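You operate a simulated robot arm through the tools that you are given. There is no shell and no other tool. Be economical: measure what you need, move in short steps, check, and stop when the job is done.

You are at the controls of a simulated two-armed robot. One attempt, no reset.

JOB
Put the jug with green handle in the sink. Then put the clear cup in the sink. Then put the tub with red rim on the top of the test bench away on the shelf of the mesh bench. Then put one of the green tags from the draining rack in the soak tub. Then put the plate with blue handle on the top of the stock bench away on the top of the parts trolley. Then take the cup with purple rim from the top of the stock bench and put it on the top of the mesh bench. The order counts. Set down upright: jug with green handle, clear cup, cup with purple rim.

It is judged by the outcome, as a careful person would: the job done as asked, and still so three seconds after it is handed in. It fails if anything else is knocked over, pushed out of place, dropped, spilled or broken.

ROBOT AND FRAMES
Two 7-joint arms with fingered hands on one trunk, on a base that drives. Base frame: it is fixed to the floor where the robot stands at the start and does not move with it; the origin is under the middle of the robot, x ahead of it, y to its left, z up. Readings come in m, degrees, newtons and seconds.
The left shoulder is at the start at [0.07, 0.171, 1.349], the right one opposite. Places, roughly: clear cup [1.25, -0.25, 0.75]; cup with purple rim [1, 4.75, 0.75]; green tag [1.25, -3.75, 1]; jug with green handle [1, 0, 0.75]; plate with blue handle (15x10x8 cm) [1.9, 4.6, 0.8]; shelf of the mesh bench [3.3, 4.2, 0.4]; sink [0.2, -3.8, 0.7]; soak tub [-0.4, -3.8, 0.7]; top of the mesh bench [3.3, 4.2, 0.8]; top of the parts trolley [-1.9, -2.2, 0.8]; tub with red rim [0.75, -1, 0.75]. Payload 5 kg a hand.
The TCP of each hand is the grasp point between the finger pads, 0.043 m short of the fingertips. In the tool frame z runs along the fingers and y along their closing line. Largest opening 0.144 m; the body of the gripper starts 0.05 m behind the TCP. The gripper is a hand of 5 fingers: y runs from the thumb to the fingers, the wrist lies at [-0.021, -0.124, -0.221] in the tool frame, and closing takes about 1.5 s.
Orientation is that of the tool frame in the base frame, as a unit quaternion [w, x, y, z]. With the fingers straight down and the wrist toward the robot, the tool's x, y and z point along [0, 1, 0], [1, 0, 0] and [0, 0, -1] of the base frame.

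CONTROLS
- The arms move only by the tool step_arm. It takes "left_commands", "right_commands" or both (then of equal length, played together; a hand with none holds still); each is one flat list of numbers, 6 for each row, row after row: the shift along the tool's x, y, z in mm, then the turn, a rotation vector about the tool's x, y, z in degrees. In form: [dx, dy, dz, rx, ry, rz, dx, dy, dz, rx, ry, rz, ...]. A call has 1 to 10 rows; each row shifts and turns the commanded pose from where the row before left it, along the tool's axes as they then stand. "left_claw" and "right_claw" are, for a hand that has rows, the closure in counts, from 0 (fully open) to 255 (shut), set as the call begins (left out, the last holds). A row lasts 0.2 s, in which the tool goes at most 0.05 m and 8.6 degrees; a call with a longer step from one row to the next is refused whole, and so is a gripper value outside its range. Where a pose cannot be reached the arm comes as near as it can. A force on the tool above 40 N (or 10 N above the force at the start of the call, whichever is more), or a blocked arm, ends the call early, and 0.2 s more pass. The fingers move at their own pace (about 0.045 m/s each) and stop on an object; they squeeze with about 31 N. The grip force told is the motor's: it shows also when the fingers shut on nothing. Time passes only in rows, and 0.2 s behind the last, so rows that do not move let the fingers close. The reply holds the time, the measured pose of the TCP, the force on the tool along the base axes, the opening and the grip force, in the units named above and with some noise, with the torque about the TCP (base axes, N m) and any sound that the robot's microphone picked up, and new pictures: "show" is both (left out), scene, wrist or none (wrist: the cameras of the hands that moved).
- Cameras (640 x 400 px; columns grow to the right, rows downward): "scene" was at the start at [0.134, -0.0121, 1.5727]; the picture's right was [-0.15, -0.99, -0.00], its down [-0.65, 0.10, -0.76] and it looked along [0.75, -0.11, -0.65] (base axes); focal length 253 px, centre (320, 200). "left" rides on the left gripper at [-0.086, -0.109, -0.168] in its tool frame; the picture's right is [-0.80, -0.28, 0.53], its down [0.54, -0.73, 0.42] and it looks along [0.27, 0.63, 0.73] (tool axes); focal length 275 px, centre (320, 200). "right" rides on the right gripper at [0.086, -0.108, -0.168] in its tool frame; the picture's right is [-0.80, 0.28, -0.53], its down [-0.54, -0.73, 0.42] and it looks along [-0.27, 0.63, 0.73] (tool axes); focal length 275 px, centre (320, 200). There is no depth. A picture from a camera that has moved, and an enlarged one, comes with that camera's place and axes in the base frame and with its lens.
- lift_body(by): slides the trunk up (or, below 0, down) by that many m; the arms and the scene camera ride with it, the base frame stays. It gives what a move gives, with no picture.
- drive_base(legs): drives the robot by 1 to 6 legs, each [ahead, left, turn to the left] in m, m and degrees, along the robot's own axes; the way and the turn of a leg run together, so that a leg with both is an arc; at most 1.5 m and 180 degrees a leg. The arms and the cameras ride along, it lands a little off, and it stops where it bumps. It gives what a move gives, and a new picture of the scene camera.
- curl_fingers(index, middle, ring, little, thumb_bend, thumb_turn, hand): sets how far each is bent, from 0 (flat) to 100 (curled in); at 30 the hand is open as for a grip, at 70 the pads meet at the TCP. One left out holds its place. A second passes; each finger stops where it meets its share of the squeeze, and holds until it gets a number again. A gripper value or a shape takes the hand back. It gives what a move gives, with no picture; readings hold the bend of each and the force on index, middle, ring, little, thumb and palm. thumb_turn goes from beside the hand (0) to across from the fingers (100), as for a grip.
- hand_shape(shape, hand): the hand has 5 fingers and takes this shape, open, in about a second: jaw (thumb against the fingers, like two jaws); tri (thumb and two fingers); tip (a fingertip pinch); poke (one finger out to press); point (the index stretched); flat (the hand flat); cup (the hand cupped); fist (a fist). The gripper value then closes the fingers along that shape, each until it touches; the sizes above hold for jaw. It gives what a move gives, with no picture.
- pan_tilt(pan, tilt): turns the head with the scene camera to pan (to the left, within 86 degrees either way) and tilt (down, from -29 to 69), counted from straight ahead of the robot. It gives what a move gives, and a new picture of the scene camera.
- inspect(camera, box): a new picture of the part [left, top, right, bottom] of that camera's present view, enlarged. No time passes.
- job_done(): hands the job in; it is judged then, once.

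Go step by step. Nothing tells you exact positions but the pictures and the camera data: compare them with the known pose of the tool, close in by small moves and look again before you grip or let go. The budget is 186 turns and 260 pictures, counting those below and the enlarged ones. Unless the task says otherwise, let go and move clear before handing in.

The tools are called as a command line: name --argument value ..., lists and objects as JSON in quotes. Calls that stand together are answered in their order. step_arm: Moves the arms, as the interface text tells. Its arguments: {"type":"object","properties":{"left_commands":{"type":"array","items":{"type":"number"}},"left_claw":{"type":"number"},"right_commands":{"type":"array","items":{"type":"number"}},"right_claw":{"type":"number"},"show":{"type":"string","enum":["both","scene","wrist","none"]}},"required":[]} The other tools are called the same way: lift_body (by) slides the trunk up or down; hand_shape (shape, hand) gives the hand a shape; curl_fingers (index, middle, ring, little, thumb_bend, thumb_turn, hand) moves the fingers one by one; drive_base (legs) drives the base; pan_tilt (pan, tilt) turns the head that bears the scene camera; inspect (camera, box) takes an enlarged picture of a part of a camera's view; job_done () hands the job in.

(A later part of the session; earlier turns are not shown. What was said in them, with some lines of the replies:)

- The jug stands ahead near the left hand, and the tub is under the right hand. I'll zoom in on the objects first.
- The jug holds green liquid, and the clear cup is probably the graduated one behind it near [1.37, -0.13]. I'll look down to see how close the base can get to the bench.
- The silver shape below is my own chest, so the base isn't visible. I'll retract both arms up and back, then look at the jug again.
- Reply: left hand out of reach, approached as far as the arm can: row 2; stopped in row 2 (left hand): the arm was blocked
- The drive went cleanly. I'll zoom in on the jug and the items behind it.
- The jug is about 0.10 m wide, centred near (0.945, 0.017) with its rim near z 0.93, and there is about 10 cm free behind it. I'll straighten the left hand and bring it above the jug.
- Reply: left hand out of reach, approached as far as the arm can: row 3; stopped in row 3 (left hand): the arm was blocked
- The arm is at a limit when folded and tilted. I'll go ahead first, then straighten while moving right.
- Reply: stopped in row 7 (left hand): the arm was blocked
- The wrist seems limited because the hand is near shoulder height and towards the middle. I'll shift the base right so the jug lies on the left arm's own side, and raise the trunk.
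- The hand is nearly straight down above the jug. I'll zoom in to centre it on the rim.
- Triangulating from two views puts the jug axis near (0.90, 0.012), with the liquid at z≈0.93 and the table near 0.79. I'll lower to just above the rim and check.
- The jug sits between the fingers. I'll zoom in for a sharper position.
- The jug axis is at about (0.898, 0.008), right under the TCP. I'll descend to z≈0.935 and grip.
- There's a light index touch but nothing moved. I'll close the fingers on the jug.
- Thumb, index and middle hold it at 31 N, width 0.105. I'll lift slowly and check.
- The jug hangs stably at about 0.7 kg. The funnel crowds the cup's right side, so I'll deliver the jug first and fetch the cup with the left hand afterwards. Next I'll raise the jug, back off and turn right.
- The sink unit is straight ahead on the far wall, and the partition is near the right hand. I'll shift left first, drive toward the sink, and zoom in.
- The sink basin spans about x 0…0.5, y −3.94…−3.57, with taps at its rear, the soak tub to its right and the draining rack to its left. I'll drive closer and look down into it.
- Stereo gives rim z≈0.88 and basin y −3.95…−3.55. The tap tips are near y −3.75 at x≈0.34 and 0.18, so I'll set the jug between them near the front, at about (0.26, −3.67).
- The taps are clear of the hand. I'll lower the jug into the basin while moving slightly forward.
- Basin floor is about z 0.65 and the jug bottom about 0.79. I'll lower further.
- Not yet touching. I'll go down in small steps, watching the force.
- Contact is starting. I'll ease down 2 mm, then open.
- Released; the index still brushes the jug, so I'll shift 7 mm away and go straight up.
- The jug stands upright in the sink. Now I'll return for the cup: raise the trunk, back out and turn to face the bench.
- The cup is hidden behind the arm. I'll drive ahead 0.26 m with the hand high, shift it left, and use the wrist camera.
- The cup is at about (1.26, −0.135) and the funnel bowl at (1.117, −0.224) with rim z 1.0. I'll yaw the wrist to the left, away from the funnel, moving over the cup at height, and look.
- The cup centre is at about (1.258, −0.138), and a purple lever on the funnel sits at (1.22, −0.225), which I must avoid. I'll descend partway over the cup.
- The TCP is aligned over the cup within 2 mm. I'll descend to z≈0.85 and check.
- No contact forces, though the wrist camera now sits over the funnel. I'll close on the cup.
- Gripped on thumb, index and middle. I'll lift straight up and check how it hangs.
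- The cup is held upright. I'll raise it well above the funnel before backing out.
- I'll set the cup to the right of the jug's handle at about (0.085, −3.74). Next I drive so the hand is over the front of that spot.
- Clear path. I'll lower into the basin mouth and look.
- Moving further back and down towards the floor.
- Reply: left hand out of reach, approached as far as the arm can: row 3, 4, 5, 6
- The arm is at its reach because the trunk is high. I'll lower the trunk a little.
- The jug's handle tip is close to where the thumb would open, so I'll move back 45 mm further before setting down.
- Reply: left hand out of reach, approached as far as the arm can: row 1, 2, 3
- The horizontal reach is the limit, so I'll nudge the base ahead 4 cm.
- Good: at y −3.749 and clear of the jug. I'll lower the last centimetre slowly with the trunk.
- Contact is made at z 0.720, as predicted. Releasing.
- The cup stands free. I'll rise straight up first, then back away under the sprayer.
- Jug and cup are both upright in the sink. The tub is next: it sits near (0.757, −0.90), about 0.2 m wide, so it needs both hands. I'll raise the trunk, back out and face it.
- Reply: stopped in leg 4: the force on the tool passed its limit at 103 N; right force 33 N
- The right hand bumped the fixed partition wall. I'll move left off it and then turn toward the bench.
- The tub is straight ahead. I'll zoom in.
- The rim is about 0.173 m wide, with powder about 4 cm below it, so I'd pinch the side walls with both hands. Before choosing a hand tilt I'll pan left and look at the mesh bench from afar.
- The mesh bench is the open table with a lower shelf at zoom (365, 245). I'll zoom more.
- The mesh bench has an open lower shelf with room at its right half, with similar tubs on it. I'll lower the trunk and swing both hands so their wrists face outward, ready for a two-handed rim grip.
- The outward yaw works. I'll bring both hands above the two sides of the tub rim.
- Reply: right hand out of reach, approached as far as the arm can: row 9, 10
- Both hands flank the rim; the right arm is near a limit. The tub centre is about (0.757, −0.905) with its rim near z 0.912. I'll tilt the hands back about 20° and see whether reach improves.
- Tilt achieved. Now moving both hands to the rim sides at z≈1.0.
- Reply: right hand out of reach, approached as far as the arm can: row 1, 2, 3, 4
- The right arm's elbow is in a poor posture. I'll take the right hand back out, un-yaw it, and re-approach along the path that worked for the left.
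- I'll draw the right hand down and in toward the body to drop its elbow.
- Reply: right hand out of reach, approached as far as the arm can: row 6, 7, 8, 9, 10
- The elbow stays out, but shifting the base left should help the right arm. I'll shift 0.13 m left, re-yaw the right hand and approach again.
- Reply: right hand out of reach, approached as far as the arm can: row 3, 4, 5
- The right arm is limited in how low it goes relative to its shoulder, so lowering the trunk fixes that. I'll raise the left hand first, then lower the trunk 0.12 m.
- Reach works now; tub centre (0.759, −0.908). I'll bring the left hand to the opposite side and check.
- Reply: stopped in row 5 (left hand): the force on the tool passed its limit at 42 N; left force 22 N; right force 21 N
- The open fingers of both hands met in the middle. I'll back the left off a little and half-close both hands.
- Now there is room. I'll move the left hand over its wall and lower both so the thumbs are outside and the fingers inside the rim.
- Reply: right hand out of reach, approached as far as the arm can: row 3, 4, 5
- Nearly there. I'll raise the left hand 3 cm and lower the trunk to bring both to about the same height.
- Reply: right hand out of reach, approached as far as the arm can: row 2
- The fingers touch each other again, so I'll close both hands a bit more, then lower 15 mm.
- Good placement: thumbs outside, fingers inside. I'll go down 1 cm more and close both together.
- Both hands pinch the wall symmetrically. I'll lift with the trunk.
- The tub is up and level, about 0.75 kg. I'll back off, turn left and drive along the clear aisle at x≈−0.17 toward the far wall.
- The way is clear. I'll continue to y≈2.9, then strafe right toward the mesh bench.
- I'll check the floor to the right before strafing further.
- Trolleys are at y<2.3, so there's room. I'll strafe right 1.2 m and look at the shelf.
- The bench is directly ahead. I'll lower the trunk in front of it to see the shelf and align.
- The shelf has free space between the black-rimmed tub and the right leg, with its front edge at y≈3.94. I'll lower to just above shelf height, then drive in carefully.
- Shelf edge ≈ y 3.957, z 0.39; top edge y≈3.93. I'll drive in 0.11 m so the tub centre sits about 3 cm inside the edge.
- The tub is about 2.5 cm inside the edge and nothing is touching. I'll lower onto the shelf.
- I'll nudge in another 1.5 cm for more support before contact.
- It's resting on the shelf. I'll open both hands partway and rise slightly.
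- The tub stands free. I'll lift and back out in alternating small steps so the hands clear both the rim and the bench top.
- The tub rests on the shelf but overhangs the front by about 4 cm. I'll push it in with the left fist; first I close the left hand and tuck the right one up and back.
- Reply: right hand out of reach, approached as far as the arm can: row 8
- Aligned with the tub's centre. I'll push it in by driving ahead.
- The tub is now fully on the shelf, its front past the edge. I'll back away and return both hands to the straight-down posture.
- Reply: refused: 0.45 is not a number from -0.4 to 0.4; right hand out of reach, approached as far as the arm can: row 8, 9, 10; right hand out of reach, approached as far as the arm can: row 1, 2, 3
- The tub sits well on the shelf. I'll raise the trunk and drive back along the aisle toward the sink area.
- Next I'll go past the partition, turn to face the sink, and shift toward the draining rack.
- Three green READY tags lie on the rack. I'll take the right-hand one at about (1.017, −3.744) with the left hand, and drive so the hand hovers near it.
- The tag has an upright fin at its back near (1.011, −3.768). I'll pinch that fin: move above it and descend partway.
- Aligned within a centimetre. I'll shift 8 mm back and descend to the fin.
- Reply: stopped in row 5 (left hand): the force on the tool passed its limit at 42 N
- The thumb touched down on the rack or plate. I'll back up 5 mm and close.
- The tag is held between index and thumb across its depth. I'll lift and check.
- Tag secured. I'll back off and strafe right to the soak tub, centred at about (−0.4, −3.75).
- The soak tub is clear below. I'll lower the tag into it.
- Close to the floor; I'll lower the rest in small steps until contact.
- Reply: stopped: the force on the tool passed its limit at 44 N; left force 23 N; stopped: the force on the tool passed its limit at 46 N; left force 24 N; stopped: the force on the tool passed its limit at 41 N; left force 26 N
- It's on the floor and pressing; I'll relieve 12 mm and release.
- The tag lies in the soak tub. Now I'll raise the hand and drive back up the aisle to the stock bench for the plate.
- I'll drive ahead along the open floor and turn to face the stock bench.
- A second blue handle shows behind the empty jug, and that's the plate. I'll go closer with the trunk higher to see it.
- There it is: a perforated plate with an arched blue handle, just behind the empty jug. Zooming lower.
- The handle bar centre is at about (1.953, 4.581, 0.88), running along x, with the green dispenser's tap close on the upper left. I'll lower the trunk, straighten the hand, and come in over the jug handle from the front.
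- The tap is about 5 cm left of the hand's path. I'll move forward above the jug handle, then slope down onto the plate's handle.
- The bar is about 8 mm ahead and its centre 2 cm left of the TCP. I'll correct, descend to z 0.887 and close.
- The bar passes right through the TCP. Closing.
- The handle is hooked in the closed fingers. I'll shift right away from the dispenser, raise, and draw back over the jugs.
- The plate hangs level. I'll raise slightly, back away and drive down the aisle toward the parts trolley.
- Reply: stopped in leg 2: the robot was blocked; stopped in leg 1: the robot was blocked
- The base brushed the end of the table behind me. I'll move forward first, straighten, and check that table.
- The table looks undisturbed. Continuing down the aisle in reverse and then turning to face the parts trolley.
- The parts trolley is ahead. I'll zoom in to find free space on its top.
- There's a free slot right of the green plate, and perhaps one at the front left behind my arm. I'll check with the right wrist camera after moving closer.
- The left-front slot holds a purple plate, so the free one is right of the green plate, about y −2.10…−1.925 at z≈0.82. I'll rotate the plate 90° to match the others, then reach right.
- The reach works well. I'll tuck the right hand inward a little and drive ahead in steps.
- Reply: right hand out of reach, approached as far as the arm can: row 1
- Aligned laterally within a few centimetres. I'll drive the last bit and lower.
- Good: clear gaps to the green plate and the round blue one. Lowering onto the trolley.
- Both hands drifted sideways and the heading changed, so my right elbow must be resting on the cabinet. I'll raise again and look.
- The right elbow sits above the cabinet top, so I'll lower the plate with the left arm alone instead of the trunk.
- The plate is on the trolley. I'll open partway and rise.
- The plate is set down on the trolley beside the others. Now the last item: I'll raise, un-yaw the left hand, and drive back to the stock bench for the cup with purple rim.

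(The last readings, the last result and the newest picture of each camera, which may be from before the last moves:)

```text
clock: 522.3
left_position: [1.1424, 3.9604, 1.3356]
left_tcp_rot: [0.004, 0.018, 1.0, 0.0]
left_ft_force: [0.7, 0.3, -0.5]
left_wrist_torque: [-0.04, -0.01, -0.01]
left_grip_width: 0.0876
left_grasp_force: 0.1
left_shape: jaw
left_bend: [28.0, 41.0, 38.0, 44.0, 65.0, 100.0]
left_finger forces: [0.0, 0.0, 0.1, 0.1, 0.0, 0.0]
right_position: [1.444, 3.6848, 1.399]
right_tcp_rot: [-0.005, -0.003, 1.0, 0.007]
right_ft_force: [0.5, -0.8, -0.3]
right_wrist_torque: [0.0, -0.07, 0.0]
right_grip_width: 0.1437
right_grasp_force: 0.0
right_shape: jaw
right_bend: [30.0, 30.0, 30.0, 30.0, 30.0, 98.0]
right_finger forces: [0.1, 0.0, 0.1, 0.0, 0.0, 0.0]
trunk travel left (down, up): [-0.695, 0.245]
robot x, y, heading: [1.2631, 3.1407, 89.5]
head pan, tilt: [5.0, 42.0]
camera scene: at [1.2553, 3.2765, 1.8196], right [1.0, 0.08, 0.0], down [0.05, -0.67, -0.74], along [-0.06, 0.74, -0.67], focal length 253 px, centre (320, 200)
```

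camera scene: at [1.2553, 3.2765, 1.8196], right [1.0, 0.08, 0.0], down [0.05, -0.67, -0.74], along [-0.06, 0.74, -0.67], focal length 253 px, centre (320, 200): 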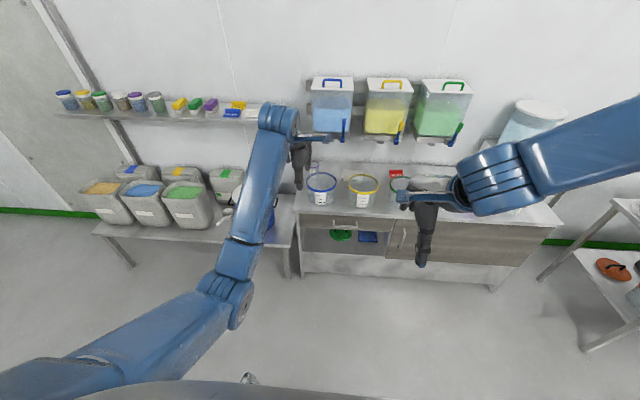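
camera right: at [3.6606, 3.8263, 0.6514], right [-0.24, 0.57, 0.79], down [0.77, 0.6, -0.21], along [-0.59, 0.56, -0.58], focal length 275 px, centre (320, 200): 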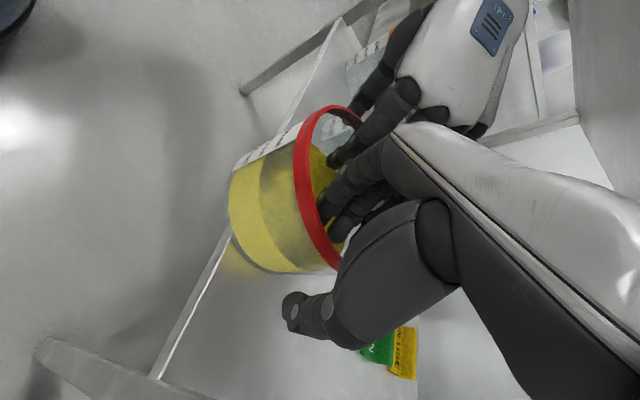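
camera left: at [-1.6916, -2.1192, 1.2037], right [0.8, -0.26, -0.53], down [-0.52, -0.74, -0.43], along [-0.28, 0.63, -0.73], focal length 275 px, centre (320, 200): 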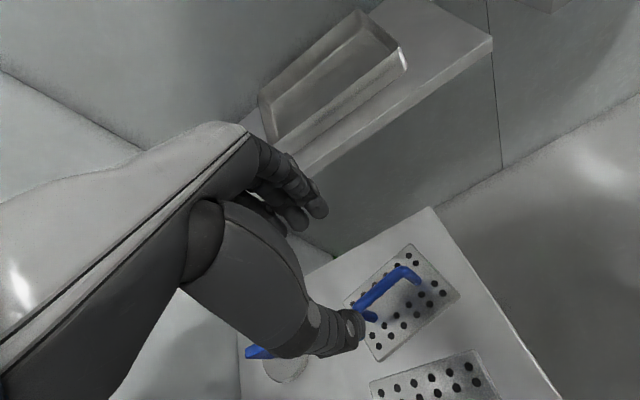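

inspect --camera "scene" --box '[280, 130, 408, 210]'

inspect --camera "left" --box '[0, 0, 640, 400]'

```text
5.00 times, centred on (344, 170) of scene
camera zoom: at [1.2553, 3.2765, 1.8196], right [1.0, 0.08, 0.0], down [0.05, -0.67, -0.74], along [-0.06, 0.74, -0.67], focal length 1264 px, centre (200, 350)
```

zoom: 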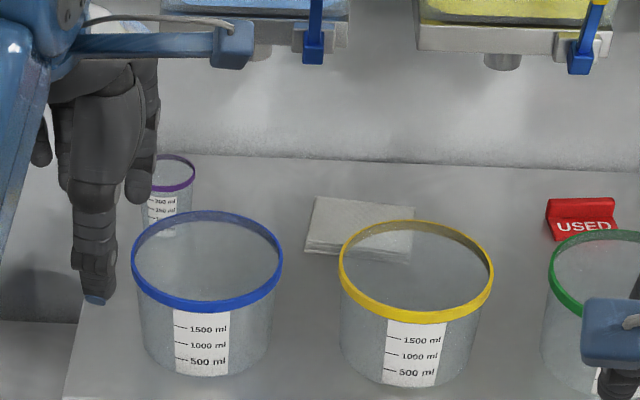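

```text
1.00 times, centred on (320, 200) of left (not enlarged: the box is as wide or as high as the picture)
camera zoom: at [1.2221, 3.8497, 1.5043], right [0.79, -0.31, -0.53], down [-0.56, -0.71, -0.43], along [-0.24, 0.64, -0.73], focal length 275 px, centre (320, 200)
```

zoom: 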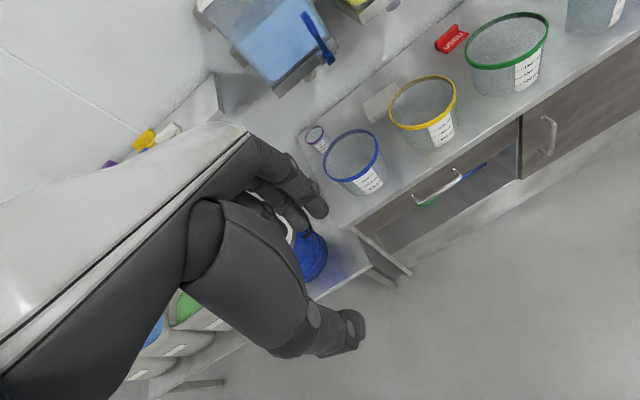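

The cup is behind the blue-rimmed tub at about (1.105, 4.66), just left of the dispenser edge. I'll lower the trunk, open the hand, yaw it slightly and approach from the left of the tub.

lift_body --by -0.33

drive_base --legs '[[0.3, 0.11, 0.5]]'

step_arm --left_commands '[0, 0, 0, 0, 0, 6, 0, 0, 0, 0, 0, 6, 0, 0, 0, 0, 0, 6, 0, 0, 0, 0, 0, 0]' --left_claw 60 --show "wrist"

```text
clock: 525.5
left_position: [1.1419, 3.9611, 1.0061]
left_tcp_rot: [0.004, 0.019, 1.0, -0.001]
left_ft_force: [0.2, -0.1, -0.5]
left_wrist_torque: [-0.02, -0.02, 0.03]
left_grip_width: 0.0873
left_grasp_force: 0.1
left_shape: jaw
left_bend: [28.0, 41.0, 38.0, 44.0, 65.0, 100.0]
left_finger forces: [0.0, 0.0, 0.1, 0.0, 0.1, 0.0]
right_position: [1.4423, 3.6843, 1.0693]
right_tcp_rot: [-0.004, -0.003, 1.0, 0.007]
right_ft_force: [0.5, -0.5, 0.1]
right_wrist_torque: [-0.01, 0.01, 0.03]
right_grip_width: 0.144
right_grasp_force: 0.1
right_shape: jaw
right_bend: [30.0, 30.0, 30.0, 30.0, 30.0, 98.0]
right_finger forces: [0.0, 0.0, 0.0, 0.0, 0.2, 0.1]
trunk travel left (down, up): [-0.365, 0.575]
robot x, y, heading: [1.2619, 3.1436, 89.6]
head pan, tilt: [5.0, 42.0]
```

```text
clock: 527.7
left_position: [1.0236, 4.2606, 1.0059]
left_tcp_rot: [0.005, 0.013, 1.0, 0.0]
left_ft_force: [0.1, -0.5, -0.8]
left_wrist_torque: [0.0, 0.02, 0.02]
left_grip_width: 0.0875
left_grasp_force: 0.0
left_shape: jaw
left_bend: [28.0, 41.0, 38.0, 44.0, 65.0, 100.0]
left_finger forces: [0.1, 0.1, 0.0, 0.1, 0.0, 0.1]
right_position: [1.3278, 3.9875, 1.069]
right_tcp_rot: [-0.005, -0.009, 1.0, 0.006]
right_ft_force: [0.6, 0.8, -0.3]
right_wrist_torque: [0.02, 0.03, 0.01]
right_grip_width: 0.1439
right_grasp_force: 0.1
right_shape: jaw
right_bend: [30.0, 30.0, 30.0, 30.0, 30.0, 98.0]
right_finger forces: [0.0, 0.0, 0.0, 0.0, 0.0, 0.0]
trunk travel left (down, up): [-0.365, 0.575]
robot x, y, heading: [1.1545, 3.4445, 90.3]
head pan, tilt: [5.0, 42.0]
camera scene: at [1.1449, 3.578, 1.4897], right [1.0, 0.09, 0.0], down [0.06, -0.67, -0.74], along [-0.07, 0.74, -0.67], focal length 253 px, centre (320, 200)
```

scene: 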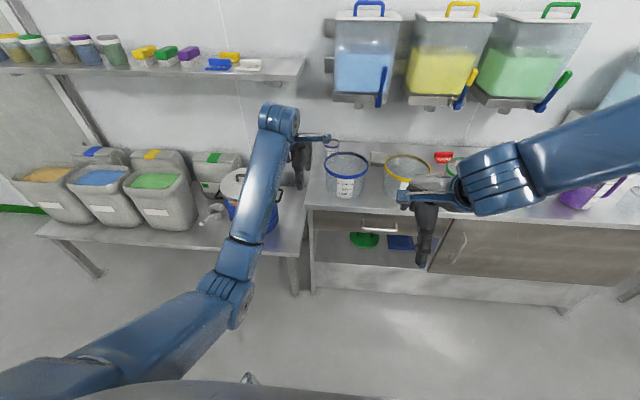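

```text
clock: 528.7
left_position: [1.0241, 4.2605, 1.0053]
left_tcp_rot: [0.003, 0.169, 0.986, 0.001]
left_ft_force: [0.6, -0.3, 0.6]
left_wrist_torque: [-0.03, -0.01, 0.05]
left_grip_width: 0.1097
left_grasp_force: 0.0
left_shape: jaw
left_bend: [26.0, 35.0, 33.0, 34.0, 55.0, 99.0]
left_finger forces: [0.0, 0.0, 0.0, 0.0, 0.0, 0.1]
right_position: [1.3284, 3.9877, 1.0696]
right_tcp_rot: [-0.005, -0.009, 1.0, 0.007]
right_ft_force: [0.1, -0.2, 0.0]
right_wrist_torque: [0.02, 0.0, 0.01]
right_grip_width: 0.1442
right_grasp_force: 0.1
right_shape: jaw
right_bend: [30.0, 30.0, 30.0, 30.0, 30.0, 98.0]
right_finger forces: [0.0, 0.1, 0.0, 0.1, 0.0, 0.0]
trunk travel left (down, up): [-0.365, 0.575]
robot x, y, heading: [1.1512, 3.4435, 90.3]
head pan, tilt: [5.0, 42.0]
camera left: at [1.0672, 4.1301, 1.1743], right [0.66, -0.53, -0.53], down [-0.75, -0.5, -0.43], along [-0.04, 0.68, -0.73], focal length 275 px, centre (320, 200)
```

left: 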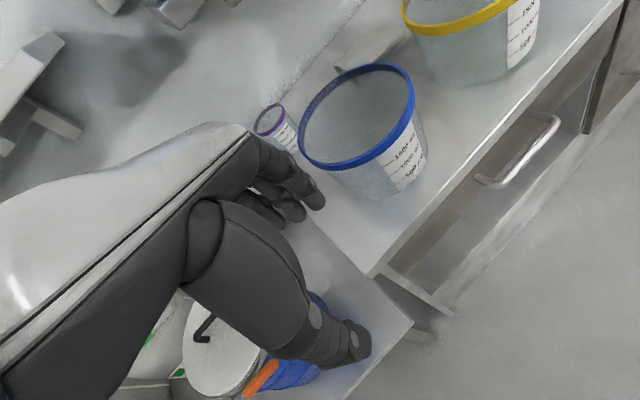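

The cup rim is at about (1.103, 4.645, 0.89). I'll drive in 0.3 m along the tub's left side with the hand above rim height.

drive_base --legs '[[0.3, 0, 0]]'

step_arm --left_commands '[-12, 15, 10, 0, 0, 0, -12, 20, 10, 0, 0, 0, -12, 20, 10, 0, 0, 0, -12, 20, 10, 0, 0, 0, 0, 0, 0, 0, 0, 0]' --show "none"

inspect --camera "left" --box '[160, 100, 560, 350]'

```text
clock: 530.7
left_position: [1.021, 4.5581, 1.0062]
left_tcp_rot: [0.004, 0.168, 0.986, 0.0]
left_ft_force: [-0.3, 0.0, -0.7]
left_wrist_torque: [0.0, 0.0, 0.0]
left_grip_width: 0.1097
left_grasp_force: 0.0
left_shape: jaw
left_bend: [26.0, 35.0, 33.0, 34.0, 55.0, 99.0]
left_finger forces: [0.0, 0.0, 0.0, 0.0, 0.1, 0.0]
right_position: [1.3232, 4.2863, 1.0696]
right_tcp_rot: [-0.005, -0.01, 1.0, 0.007]
right_ft_force: [0.3, 0.1, 0.4]
right_wrist_torque: [-0.01, 0.01, 0.02]
right_grip_width: 0.144
right_grasp_force: 0.1
right_shape: jaw
right_bend: [30.0, 30.0, 30.0, 30.0, 30.0, 98.0]
right_finger forces: [0.0, 0.0, 0.0, 0.0, 0.1, 0.0]
trunk travel left (down, up): [-0.365, 0.575]
robot x, y, heading: [1.1543, 3.7439, 90.6]
head pan, tilt: [5.0, 42.0]
camera scene: at [1.1429, 3.8766, 1.4897], right [1.0, 0.09, 0.0], down [0.06, -0.67, -0.74], along [-0.07, 0.74, -0.67], focal length 253 px, centre (320, 200)
```

scene: 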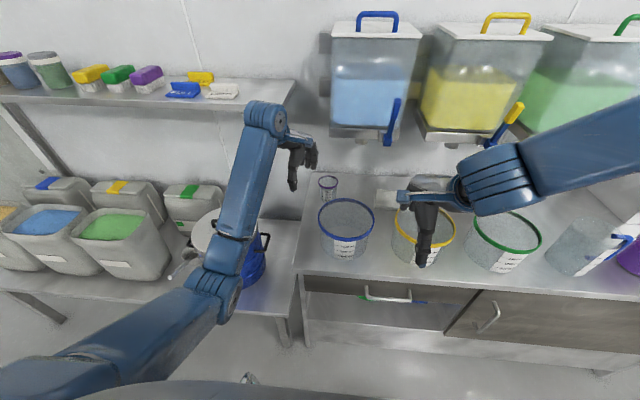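

```text
clock: 531.9
left_position: [1.0889, 4.6144, 0.9664]
left_tcp_rot: [0.005, 0.167, 0.986, 0.0]
left_ft_force: [-0.3, -0.8, -0.1]
left_wrist_torque: [-0.01, -0.06, -0.01]
left_grip_width: 0.11
left_grasp_force: 0.0
left_shape: jaw
left_bend: [26.0, 35.0, 33.0, 34.0, 55.0, 99.0]
left_finger forces: [0.1, 0.0, 0.0, 0.0, 0.1, 0.1]
right_position: [1.3243, 4.288, 1.0683]
right_tcp_rot: [-0.005, -0.01, 1.0, 0.006]
right_ft_force: [0.6, -0.3, -0.6]
right_wrist_torque: [0.01, 0.01, 0.0]
right_grip_width: 0.1439
right_grasp_force: 0.0
right_shape: jaw
right_bend: [30.0, 30.0, 30.0, 30.0, 30.0, 98.0]
right_finger forces: [0.0, 0.1, 0.1, 0.1, 0.0, 0.0]
trunk travel left (down, up): [-0.365, 0.575]
robot x, y, heading: [1.1544, 3.743, 90.6]
head pan, tilt: [5.0, 42.0]
```

```text
1.60 times, centred on (360, 225) of left
camera zoom: at [1.1333, 4.4848, 1.1339], right [0.66, -0.53, -0.53], down [-0.75, -0.51, -0.43], along [-0.04, 0.68, -0.73], focal length 440 px, centre (256, 160)
```

zoom: 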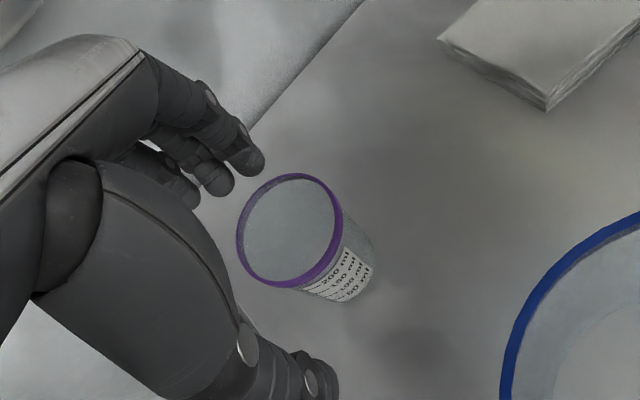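

Centre confirmed at (1.101, 4.648). I'll move over it, descend to z≈0.86 and check.

step_arm --left_commands '[-1, 18, 0, 0, 0, 0, 0, 17, 0, 0, 0, 0, 0, 0, 35, 0, 0, 0, 0, 0, 35, 0, 0, 0, 0, 0, 33, 0, 0, 0, 0, 0, 0, 0, 0, 0]' --show "none"

inspect --camera "left" --box '[160, 100, 560, 350]'

```text
clock: 533.3
left_position: [1.1032, 4.6474, 0.8643]
left_tcp_rot: [0.004, 0.167, 0.986, 0.001]
left_ft_force: [0.3, -0.4, -0.4]
left_wrist_torque: [-0.02, 0.03, 0.0]
left_grip_width: 0.1099
left_grasp_force: 0.0
left_shape: jaw
left_bend: [26.0, 35.0, 33.0, 34.0, 55.0, 99.0]
left_finger forces: [0.0, 0.1, 0.0, 0.2, 0.1, 0.0]
right_position: [1.3247, 4.2859, 1.0699]
right_tcp_rot: [-0.005, -0.009, 1.0, 0.008]
right_ft_force: [1.0, 0.0, -0.2]
right_wrist_torque: [0.02, 0.04, -0.01]
right_grip_width: 0.1438
right_grasp_force: 0.1
right_shape: jaw
right_bend: [30.0, 30.0, 30.0, 30.0, 30.0, 98.0]
right_finger forces: [0.1, 0.0, 0.0, 0.0, 0.1, 0.0]
trunk travel left (down, up): [-0.365, 0.575]
robot x, y, heading: [1.151, 3.7429, 90.3]
head pan, tilt: [5.0, 42.0]
```

```text
1.60 times, centred on (360, 225) of left
camera zoom: at [1.1477, 4.5159, 1.032], right [0.66, -0.53, -0.53], down [-0.75, -0.51, -0.43], along [-0.04, 0.68, -0.73], focal length 440 px, centre (256, 160)
```

zoom: 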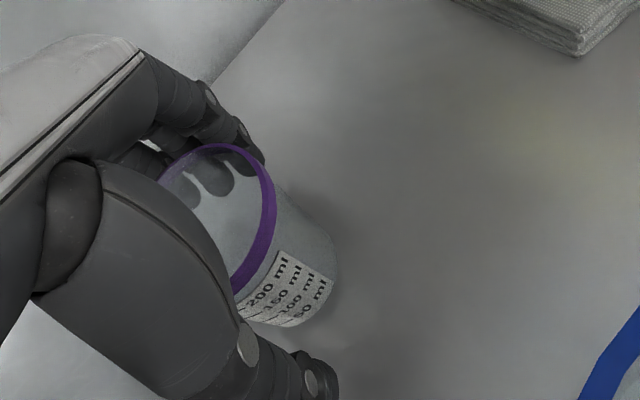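

The cup stands between thumb and fingers. Closing and lifting slightly.

step_arm --left_commands '[0, 0, 0, 0, 0, 0, 0, 0, 0, 0, 0, 0, 0, 0, 0, 0, 0, 0, 0, 0, 0, 0, 0, 0, 0, 0, 0, 0, 0, 0, 0, 0, 0, 0, 0, 0, 0, 0, 0, 0, 0, 0]' --left_claw 255 --show "none"

step_arm --left_commands '[0, 0, -8, 0, 0, 0, 0, 0, -12, 0, 0, 0, 0, 0, -10, 0, 0, 0]' --show "none"

inspect --camera "left" --box '[160, 100, 560, 350]'

```text
clock: 534.9
left_position: [1.1032, 4.6448, 0.8626]
left_tcp_rot: [0.003, 0.168, 0.986, 0.001]
left_ft_force: [-0.2, 0.3, -0.4]
left_wrist_torque: [0.01, 0.03, -0.01]
left_grip_width: 0.0594
left_grasp_force: 31.2
left_shape: jaw
left_bend: [74.0, 48.0, 50.0, 47.0, 73.0, 100.0]
left_finger forces: [16.8, 9.0, 0.0, 0.0, 26.5, 0.0]
right_position: [1.3251, 4.2867, 1.0694]
right_tcp_rot: [-0.004, -0.011, 1.0, 0.007]
right_ft_force: [-0.3, -0.2, -0.2]
right_wrist_torque: [-0.02, 0.0, 0.02]
right_grip_width: 0.144
right_grasp_force: 0.0
right_shape: jaw
right_bend: [30.0, 30.0, 30.0, 30.0, 30.0, 98.0]
right_finger forces: [0.0, 0.1, 0.0, 0.1, 0.0, 0.0]
trunk travel left (down, up): [-0.365, 0.575]
robot x, y, heading: [1.151, 3.7423, 90.7]
head pan, tilt: [5.0, 42.0]
```

```text
clock: 535.7
left_position: [1.1029, 4.6468, 0.8938]
left_tcp_rot: [0.004, 0.167, 0.986, -0.001]
left_ft_force: [-0.1, 0.1, -0.5]
left_wrist_torque: [0.01, -0.02, -0.01]
left_grip_width: 0.0593
left_grasp_force: 30.8
left_shape: jaw
left_bend: [74.0, 48.0, 50.0, 47.0, 73.0, 100.0]
left_finger forces: [17.0, 9.0, 0.0, 0.1, 26.5, 0.1]
right_position: [1.3247, 4.2871, 1.0691]
right_tcp_rot: [-0.004, -0.01, 1.0, 0.008]
right_ft_force: [0.6, -0.7, 0.7]
right_wrist_torque: [-0.02, -0.01, 0.01]
right_grip_width: 0.1439
right_grasp_force: 0.0
right_shape: jaw
right_bend: [30.0, 30.0, 30.0, 30.0, 30.0, 98.0]
right_finger forces: [0.0, 0.0, 0.0, 0.1, 0.0, 0.0]
trunk travel left (down, up): [-0.365, 0.575]
robot x, y, heading: [1.1516, 3.7415, 90.4]
head pan, tilt: [5.0, 42.0]
```

```text
1.60 times, centred on (360, 225) of left
camera zoom: at [1.1472, 4.5168, 1.0623], right [0.66, -0.53, -0.53], down [-0.75, -0.51, -0.43], along [-0.04, 0.68, -0.73], focal length 440 px, centre (256, 160)
```

zoom: 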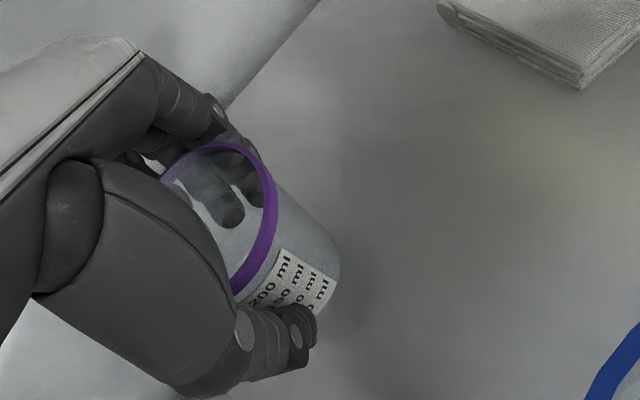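

The cup is held upright. I'll exit along the same path: left, up and back.

step_arm --left_commands '[0, 0, -20, 0, 0, 0, 11, -18, -20, 0, 0, 0, 12, -18, -20, 0, 0, 0, 12, -20, -20, 0, 0, 0, 12, -20, -15, 0, 0, 0]' --show "none"

drive_base --legs '[[-0.4, 0, 0], [-0.45, 0, 0]]'

inspect --camera "scene" --box '[200, 80, 440, 230]'

```text
clock: 536.9
left_position: [1.0327, 4.5894, 0.9875]
left_tcp_rot: [0.004, 0.167, 0.986, 0.0]
left_ft_force: [-1.0, 0.6, 0.0]
left_wrist_torque: [-0.04, 0.0, -0.03]
left_grip_width: 0.0595
left_grasp_force: 30.9
left_shape: jaw
left_bend: [74.0, 48.0, 50.0, 47.0, 73.0, 100.0]
left_finger forces: [16.9, 9.0, 0.0, 0.0, 26.5, 0.0]
right_position: [1.3231, 4.2868, 1.0699]
right_tcp_rot: [-0.004, -0.01, 1.0, 0.008]
right_ft_force: [-0.4, -0.2, -0.7]
right_wrist_torque: [0.03, 0.0, -0.02]
right_grip_width: 0.1438
right_grasp_force: 0.1
right_shape: jaw
right_bend: [30.0, 30.0, 30.0, 30.0, 30.0, 98.0]
right_finger forces: [0.0, 0.0, 0.0, 0.0, 0.0, 0.0]
trunk travel left (down, up): [-0.365, 0.575]
robot x, y, heading: [1.153, 3.7424, 90.3]
head pan, tilt: [5.0, 42.0]
```

```text
clock: 541.7
left_position: [1.039, 3.748, 0.988]
left_tcp_rot: [0.004, 0.169, 0.986, 0.0]
left_ft_force: [-0.6, 0.1, -0.5]
left_wrist_torque: [0.01, 0.04, -0.03]
left_grip_width: 0.0594
left_grasp_force: 30.8
left_shape: jaw
left_bend: [74.0, 48.0, 50.0, 47.0, 73.0, 100.0]
left_finger forces: [17.1, 9.0, 0.1, 0.0, 26.6, 0.1]
right_position: [1.3284, 3.443, 1.0681]
right_tcp_rot: [-0.005, -0.01, 1.0, 0.007]
right_ft_force: [0.0, -0.2, -0.5]
right_wrist_torque: [-0.03, 0.01, 0.03]
right_grip_width: 0.1439
right_grasp_force: 0.1
right_shape: jaw
right_bend: [30.0, 30.0, 30.0, 30.0, 30.0, 98.0]
right_finger forces: [0.1, 0.0, 0.0, 0.0, 0.0, 0.0]
trunk travel left (down, up): [-0.365, 0.575]
robot x, y, heading: [1.1526, 2.9016, 90.1]
head pan, tilt: [5.0, 42.0]
camera scene: at [1.1464, 3.034, 1.4895], right [1.0, 0.09, 0.0], down [0.06, -0.67, -0.74], along [-0.07, 0.74, -0.67], focal length 253 px, centre (320, 200)
```

scene: 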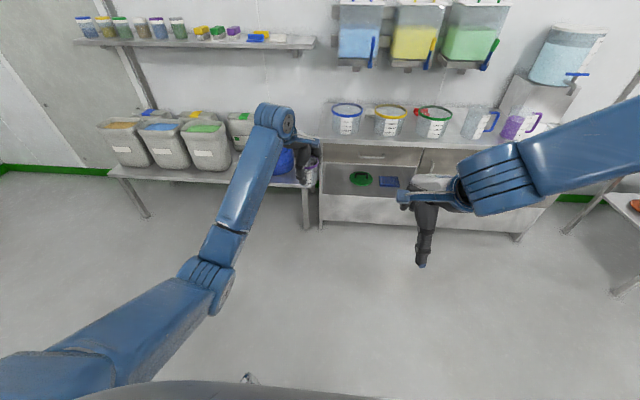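

```text
2.67 times, centred on (320, 155) of scene
camera zoom: at [1.1464, 3.034, 1.4895], right [1.0, 0.09, 0.0], down [0.06, -0.67, -0.74], along [-0.07, 0.74, -0.67], focal length 674 px, centre (320, 320)
```

zoom: 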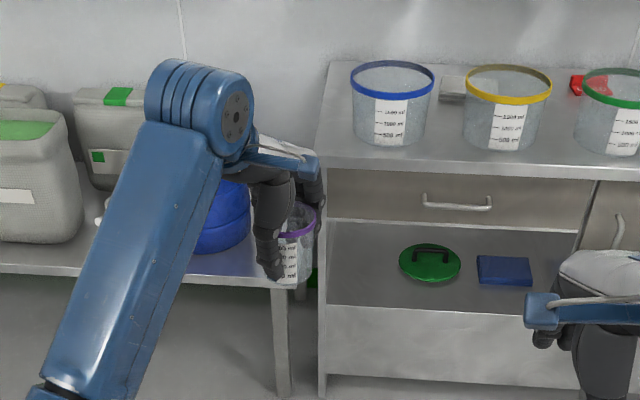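

The cup is securely held. I'll strafe right to the mesh bench and look for a free spot near (3.40, 4.07).

drive_base --legs '[[0.05, -1.2, 0], [0, -1.15, 0], [0.12, 0, 0]]'

inspect --camera "left" --box '[0, 0, 640, 400]'

```text
clock: 554.1
left_position: [3.3853, 3.9299, 0.9889]
left_tcp_rot: [0.004, 0.165, 0.986, 0.0]
left_ft_force: [-0.3, 0.9, -0.4]
left_wrist_torque: [-0.01, 0.0, 0.01]
left_grip_width: 0.0596
left_grasp_force: 30.6
left_shape: jaw
left_bend: [74.0, 48.0, 50.0, 47.0, 73.0, 100.0]
left_finger forces: [17.1, 9.0, 0.0, 0.0, 26.5, 0.0]
right_position: [3.6779, 3.6284, 1.0679]
right_tcp_rot: [-0.004, -0.013, 1.0, 0.007]
right_ft_force: [0.3, -0.1, -0.7]
right_wrist_torque: [-0.04, 0.01, -0.03]
right_grip_width: 0.144
right_grasp_force: 0.0
right_shape: jaw
right_bend: [30.0, 30.0, 30.0, 30.0, 30.0, 98.0]
right_finger forces: [0.0, 0.0, 0.0, 0.1, 0.0, 0.1]
trunk travel left (down, up): [-0.365, 0.575]
robot x, y, heading: [3.507, 3.0812, 90.5]
head pan, tilt: [5.0, 42.0]
camera scene: at [3.4981, 3.2172, 1.4897], right [1.0, 0.1, 0.0], down [0.07, -0.67, -0.74], along [-0.07, 0.74, -0.67], focal length 253 px, centre (320, 200)
```

scene: 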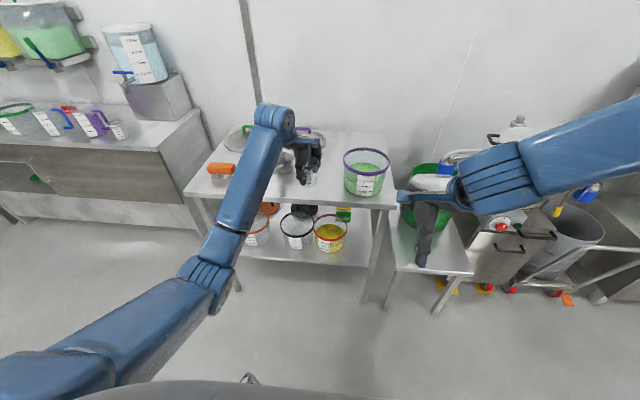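

```text
1.00 times, centred on (320, 200) of left (not enlarged: the box is as wide or as high as the picture)
camera zoom: at [3.4293, 3.8003, 1.1565], right [0.66, -0.53, -0.53], down [-0.75, -0.51, -0.43], along [-0.04, 0.68, -0.73], focal length 275 px, centre (320, 200)
```

zoom: 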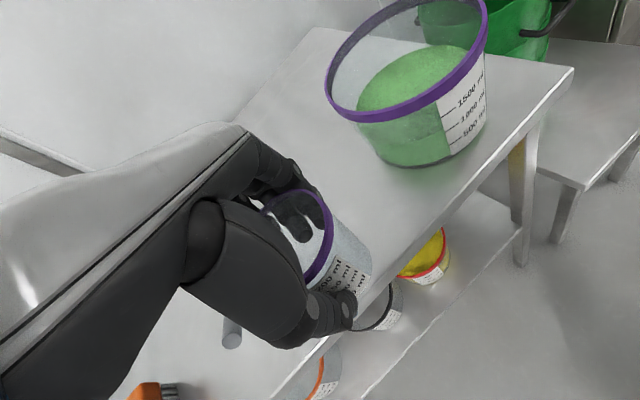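

The spot between the scoop and the purple-rimmed tub is free. I'll drive in 0.13 m and lower.

drive_base --legs '[[0.13, -0.015, 0]]'

step_arm --left_commands '[0, 0, 25, 0, 0, 0, 0, 0, 25, 0, 0, 0, 0, 0, 20, 0, 0, 0, 0, 0, 15, 0, 0, 0, 0, 0, 0, 0, 0, 0]' --show "wrist"

```text
clock: 555.4
left_position: [3.3969, 4.0603, 0.9893]
left_tcp_rot: [0.004, 0.164, 0.986, 0.001]
left_ft_force: [-0.8, 0.2, -0.7]
left_wrist_torque: [0.0, -0.02, -0.03]
left_grip_width: 0.0593
left_grasp_force: 31.0
left_shape: jaw
left_bend: [74.0, 48.0, 50.0, 47.0, 73.0, 100.0]
left_finger forces: [17.0, 9.0, 0.0, 0.0, 26.6, 0.1]
right_position: [3.69, 3.7584, 1.0687]
right_tcp_rot: [-0.005, -0.013, 1.0, 0.007]
right_ft_force: [-0.1, 0.2, 0.3]
right_wrist_torque: [0.03, 0.01, 0.03]
right_grip_width: 0.1437
right_grasp_force: 0.2
right_shape: jaw
right_bend: [30.0, 30.0, 30.0, 30.0, 30.0, 98.0]
right_finger forces: [0.1, 0.1, 0.1, 0.1, 0.1, 0.0]
trunk travel left (down, up): [-0.365, 0.575]
robot x, y, heading: [3.5203, 3.2128, 90.5]
head pan, tilt: [5.0, 42.0]
camera scene: at [3.5112, 3.3466, 1.4898], right [1.0, 0.1, 0.0], down [0.07, -0.67, -0.74], along [-0.07, 0.74, -0.67], focal length 253 px, centre (320, 200)
```

scene: 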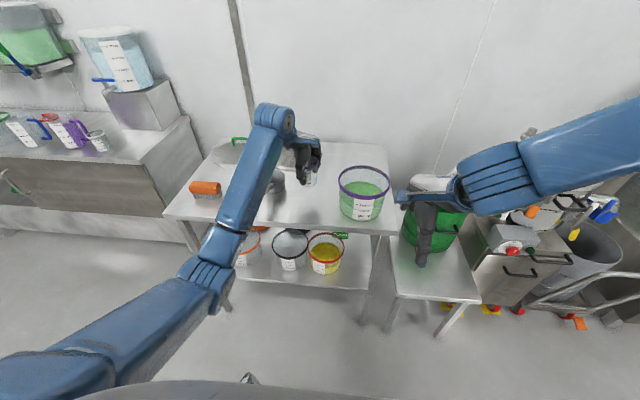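

```text
clock: 556.6
left_position: [3.3982, 4.0603, 0.9039]
left_tcp_rot: [0.003, 0.163, 0.987, 0.002]
left_ft_force: [-0.1, 0.3, 1.7]
left_wrist_torque: [0.0, -0.03, 0.0]
left_grip_width: 0.0595
left_grasp_force: 31.4
left_shape: jaw
left_bend: [74.0, 48.0, 50.0, 47.0, 73.0, 100.0]
left_finger forces: [16.8, 8.9, 0.0, 0.1, 26.9, 0.0]
right_position: [3.6901, 3.7584, 1.0692]
right_tcp_rot: [-0.005, -0.013, 1.0, 0.006]
right_ft_force: [0.4, 0.4, 0.2]
right_wrist_torque: [0.01, 0.02, -0.03]
right_grip_width: 0.1438
right_grasp_force: 0.1
right_shape: jaw
right_bend: [30.0, 30.0, 30.0, 30.0, 30.0, 98.0]
right_finger forces: [0.0, 0.0, 0.1, 0.0, 0.1, 0.1]
trunk travel left (down, up): [-0.365, 0.575]
robot x, y, heading: [3.519, 3.2173, 90.8]
head pan, tilt: [5.0, 42.0]
camera left: at [3.4427, 3.9302, 1.0713], right [0.67, -0.53, -0.53], down [-0.75, -0.51, -0.43], along [-0.04, 0.68, -0.73], focal length 275 px, centre (320, 200)
```

left: 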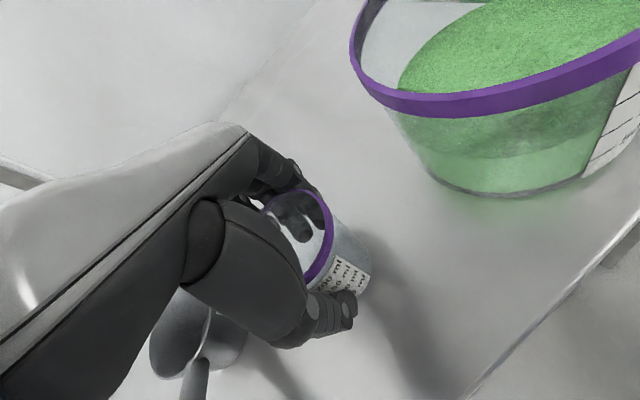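

Contact is just starting at z 0.904. I'll ease down 3 mm, then open to a moderate width.

step_arm --left_commands '[0, 0, 2, 0, 0, 0, 0, 0, 1, 0, 0, 0, 0, 0, 0, 0, 0, 0]' --show "none"

step_arm --left_commands '[0, 0, 0, 0, 0, 0, 0, 0, 0, 0, 0, 0, 0, 0, 0, 0, 0, 0, 0, 0, 0, 0, 0, 0, 0, 0, 0, 0, 0, 0, 0, 0, 0, 0, 0, 0]' --left_claw 50 --show "wrist"

```text
clock: 557.4
left_position: [3.3982, 4.0595, 0.9027]
left_tcp_rot: [0.003, 0.164, 0.986, 0.003]
left_ft_force: [-0.2, 0.9, 13.7]
left_wrist_torque: [0.23, -0.04, 0.02]
left_grip_width: 0.0602
left_grasp_force: 30.7
left_shape: jaw
left_bend: [74.0, 48.0, 50.0, 47.0, 73.0, 100.0]
left_finger forces: [17.5, 10.0, 0.0, 0.0, 27.9, 0.0]
right_position: [3.6906, 3.7569, 1.0693]
right_tcp_rot: [-0.004, -0.012, 1.0, 0.007]
right_ft_force: [-0.6, 0.9, -0.4]
right_wrist_torque: [0.01, 0.0, -0.02]
right_grip_width: 0.1441
right_grasp_force: 0.0
right_shape: jaw
right_bend: [30.0, 30.0, 30.0, 30.0, 30.0, 98.0]
right_finger forces: [0.0, 0.0, 0.0, 0.0, 0.1, 0.1]
trunk travel left (down, up): [-0.365, 0.575]
robot x, y, heading: [3.5165, 3.214, 90.9]
head pan, tilt: [5.0, 42.0]
```

```text
clock: 558.8
left_position: [3.3983, 4.0606, 0.8993]
left_tcp_rot: [0.004, 0.164, 0.986, 0.0]
left_ft_force: [-1.7, -1.0, 0.1]
left_wrist_torque: [0.0, 0.02, -0.01]
left_grip_width: 0.1155
left_grasp_force: 0.0
left_shape: jaw
left_bend: [26.0, 34.0, 32.0, 33.0, 51.0, 99.0]
left_finger forces: [0.0, 0.0, 0.1, 0.0, 0.1, 0.0]
right_position: [3.69, 3.7584, 1.0698]
right_tcp_rot: [-0.004, -0.013, 1.0, 0.007]
right_ft_force: [0.5, 0.1, 0.4]
right_wrist_torque: [0.03, 0.0, 0.02]
right_grip_width: 0.144
right_grasp_force: 0.0
right_shape: jaw
right_bend: [30.0, 30.0, 30.0, 30.0, 30.0, 98.0]
right_finger forces: [0.0, 0.0, 0.1, 0.0, 0.0, 0.0]
trunk travel left (down, up): [-0.365, 0.575]
robot x, y, heading: [3.52, 3.2135, 90.6]
head pan, tilt: [5.0, 42.0]
camera left: at [3.4424, 3.9302, 1.068], right [0.67, -0.53, -0.53], down [-0.75, -0.51, -0.43], along [-0.04, 0.68, -0.73], focal length 275 px, centre (320, 200)
```

left: 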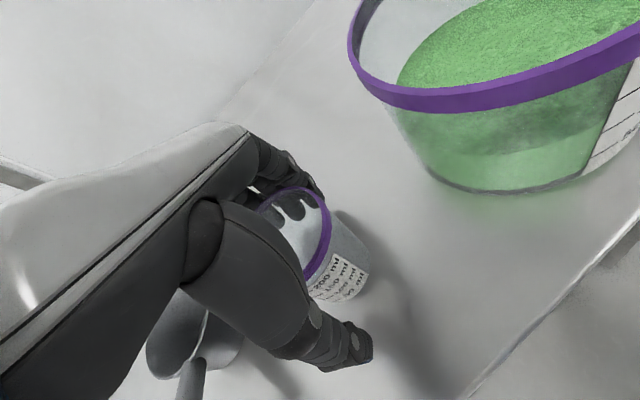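

The cup stands free. I'll rise straight up, back away and check the final view.

step_arm --left_commands '[0, 0, -20, 0, 0, 0, 0, 0, -35, 0, 0, 0, 0, 0, -40, 0, 0, 0, 0, 0, -40, 0, 0, 0]' --show "none"

drive_base --legs '[[-0.3, 0, 0]]'

inspect --camera "scene" --box '[180, 90, 420, 260]'

```text
clock: 559.8
left_position: [3.398, 4.0593, 1.0345]
left_tcp_rot: [0.003, 0.166, 0.986, 0.001]
left_ft_force: [0.7, 0.0, -0.3]
left_wrist_torque: [0.01, 0.03, 0.02]
left_grip_width: 0.1155
left_grasp_force: 0.0
left_shape: jaw
left_bend: [26.0, 34.0, 32.0, 33.0, 51.0, 99.0]
left_finger forces: [0.0, 0.0, 0.0, 0.0, 0.0, 0.0]
right_position: [3.69, 3.7576, 1.0694]
right_tcp_rot: [-0.005, -0.012, 1.0, 0.008]
right_ft_force: [0.1, 0.0, 0.0]
right_wrist_torque: [0.03, 0.0, 0.01]
right_grip_width: 0.1441
right_grasp_force: 0.1
right_shape: jaw
right_bend: [30.0, 30.0, 30.0, 30.0, 30.0, 98.0]
right_finger forces: [0.1, 0.0, 0.0, 0.0, 0.1, 0.0]
trunk travel left (down, up): [-0.365, 0.575]
robot x, y, heading: [3.5208, 3.2141, 90.5]
head pan, tilt: [5.0, 42.0]
```

```text
clock: 561.8
left_position: [3.4032, 3.7622, 1.0351]
left_tcp_rot: [0.003, 0.166, 0.986, 0.001]
left_ft_force: [0.4, 0.3, -0.5]
left_wrist_torque: [0.03, 0.03, -0.01]
left_grip_width: 0.1154
left_grasp_force: 0.0
left_shape: jaw
left_bend: [26.0, 34.0, 32.0, 33.0, 51.0, 99.0]
left_finger forces: [0.0, 0.0, 0.1, 0.0, 0.1, 0.0]
right_position: [3.6945, 3.4606, 1.0699]
right_tcp_rot: [-0.005, -0.011, 1.0, 0.007]
right_ft_force: [0.5, 0.5, -0.9]
right_wrist_torque: [-0.01, 0.02, -0.01]
right_grip_width: 0.1439
right_grasp_force: 0.0
right_shape: jaw
right_bend: [30.0, 30.0, 30.0, 30.0, 30.0, 98.0]
right_finger forces: [0.1, 0.0, 0.0, 0.0, 0.0, 0.1]
trunk travel left (down, up): [-0.365, 0.575]
robot x, y, heading: [3.5241, 2.9142, 90.3]
head pan, tilt: [5.0, 42.0]
camera scene: at [3.5148, 3.0498, 1.4895], right [1.0, 0.1, 0.0], down [0.06, -0.67, -0.74], along [-0.07, 0.74, -0.67], focal length 253 px, centre (320, 200)
```

scene: 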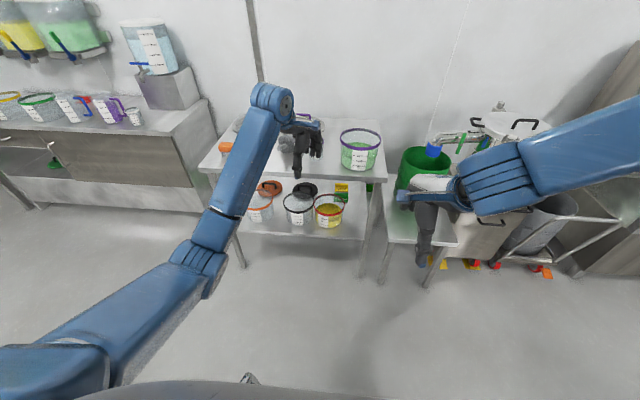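

```text
2.35 times, centred on (300, 175) of scene
camera zoom: at [3.5148, 3.0498, 1.4895], right [1.0, 0.1, 0.0], down [0.06, -0.67, -0.74], along [-0.07, 0.74, -0.67], focal length 595 px, centre (367, 259)
```

zoom: 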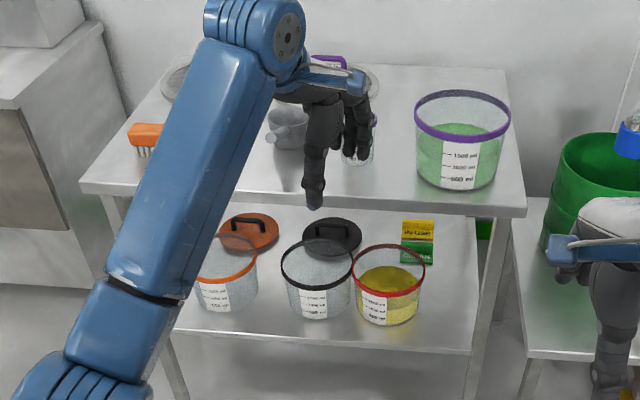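

inspect --camera "left" --box '[160, 0, 560, 250]'

```text
1.60 times, centred on (360, 125) of left
camera zoom: at [3.4468, 3.6328, 1.2029], right [0.66, -0.53, -0.53], down [-0.75, -0.51, -0.43], along [-0.04, 0.68, -0.73], focal length 440 px, centre (256, 320)
```

zoom: 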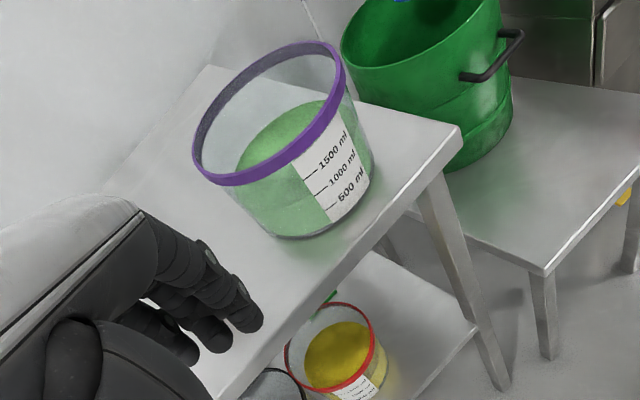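

The cup with purple rim stood upright on the mesh bench when I let go, and nothing near it has moved. All six items are in place, so I'm handing in.

job_done

```text
The job is handed in.
```

All six items were placed in the order given and I've handed the job in. The jug, clear cup and cup with purple rim each stood upright when I let go of them.

- **Wall:** the right hand hit the fixed partition wall at about 100 N while reversing.
- **Table:** the base bumped the end of the table opposite the stock bench. It looked undisturbed from one camera view afterwards.
- **Cabinet:** the right elbow pressed on the cabinet by the parts trolley. I raised off it straight away and didn't check the cabinet for damage.
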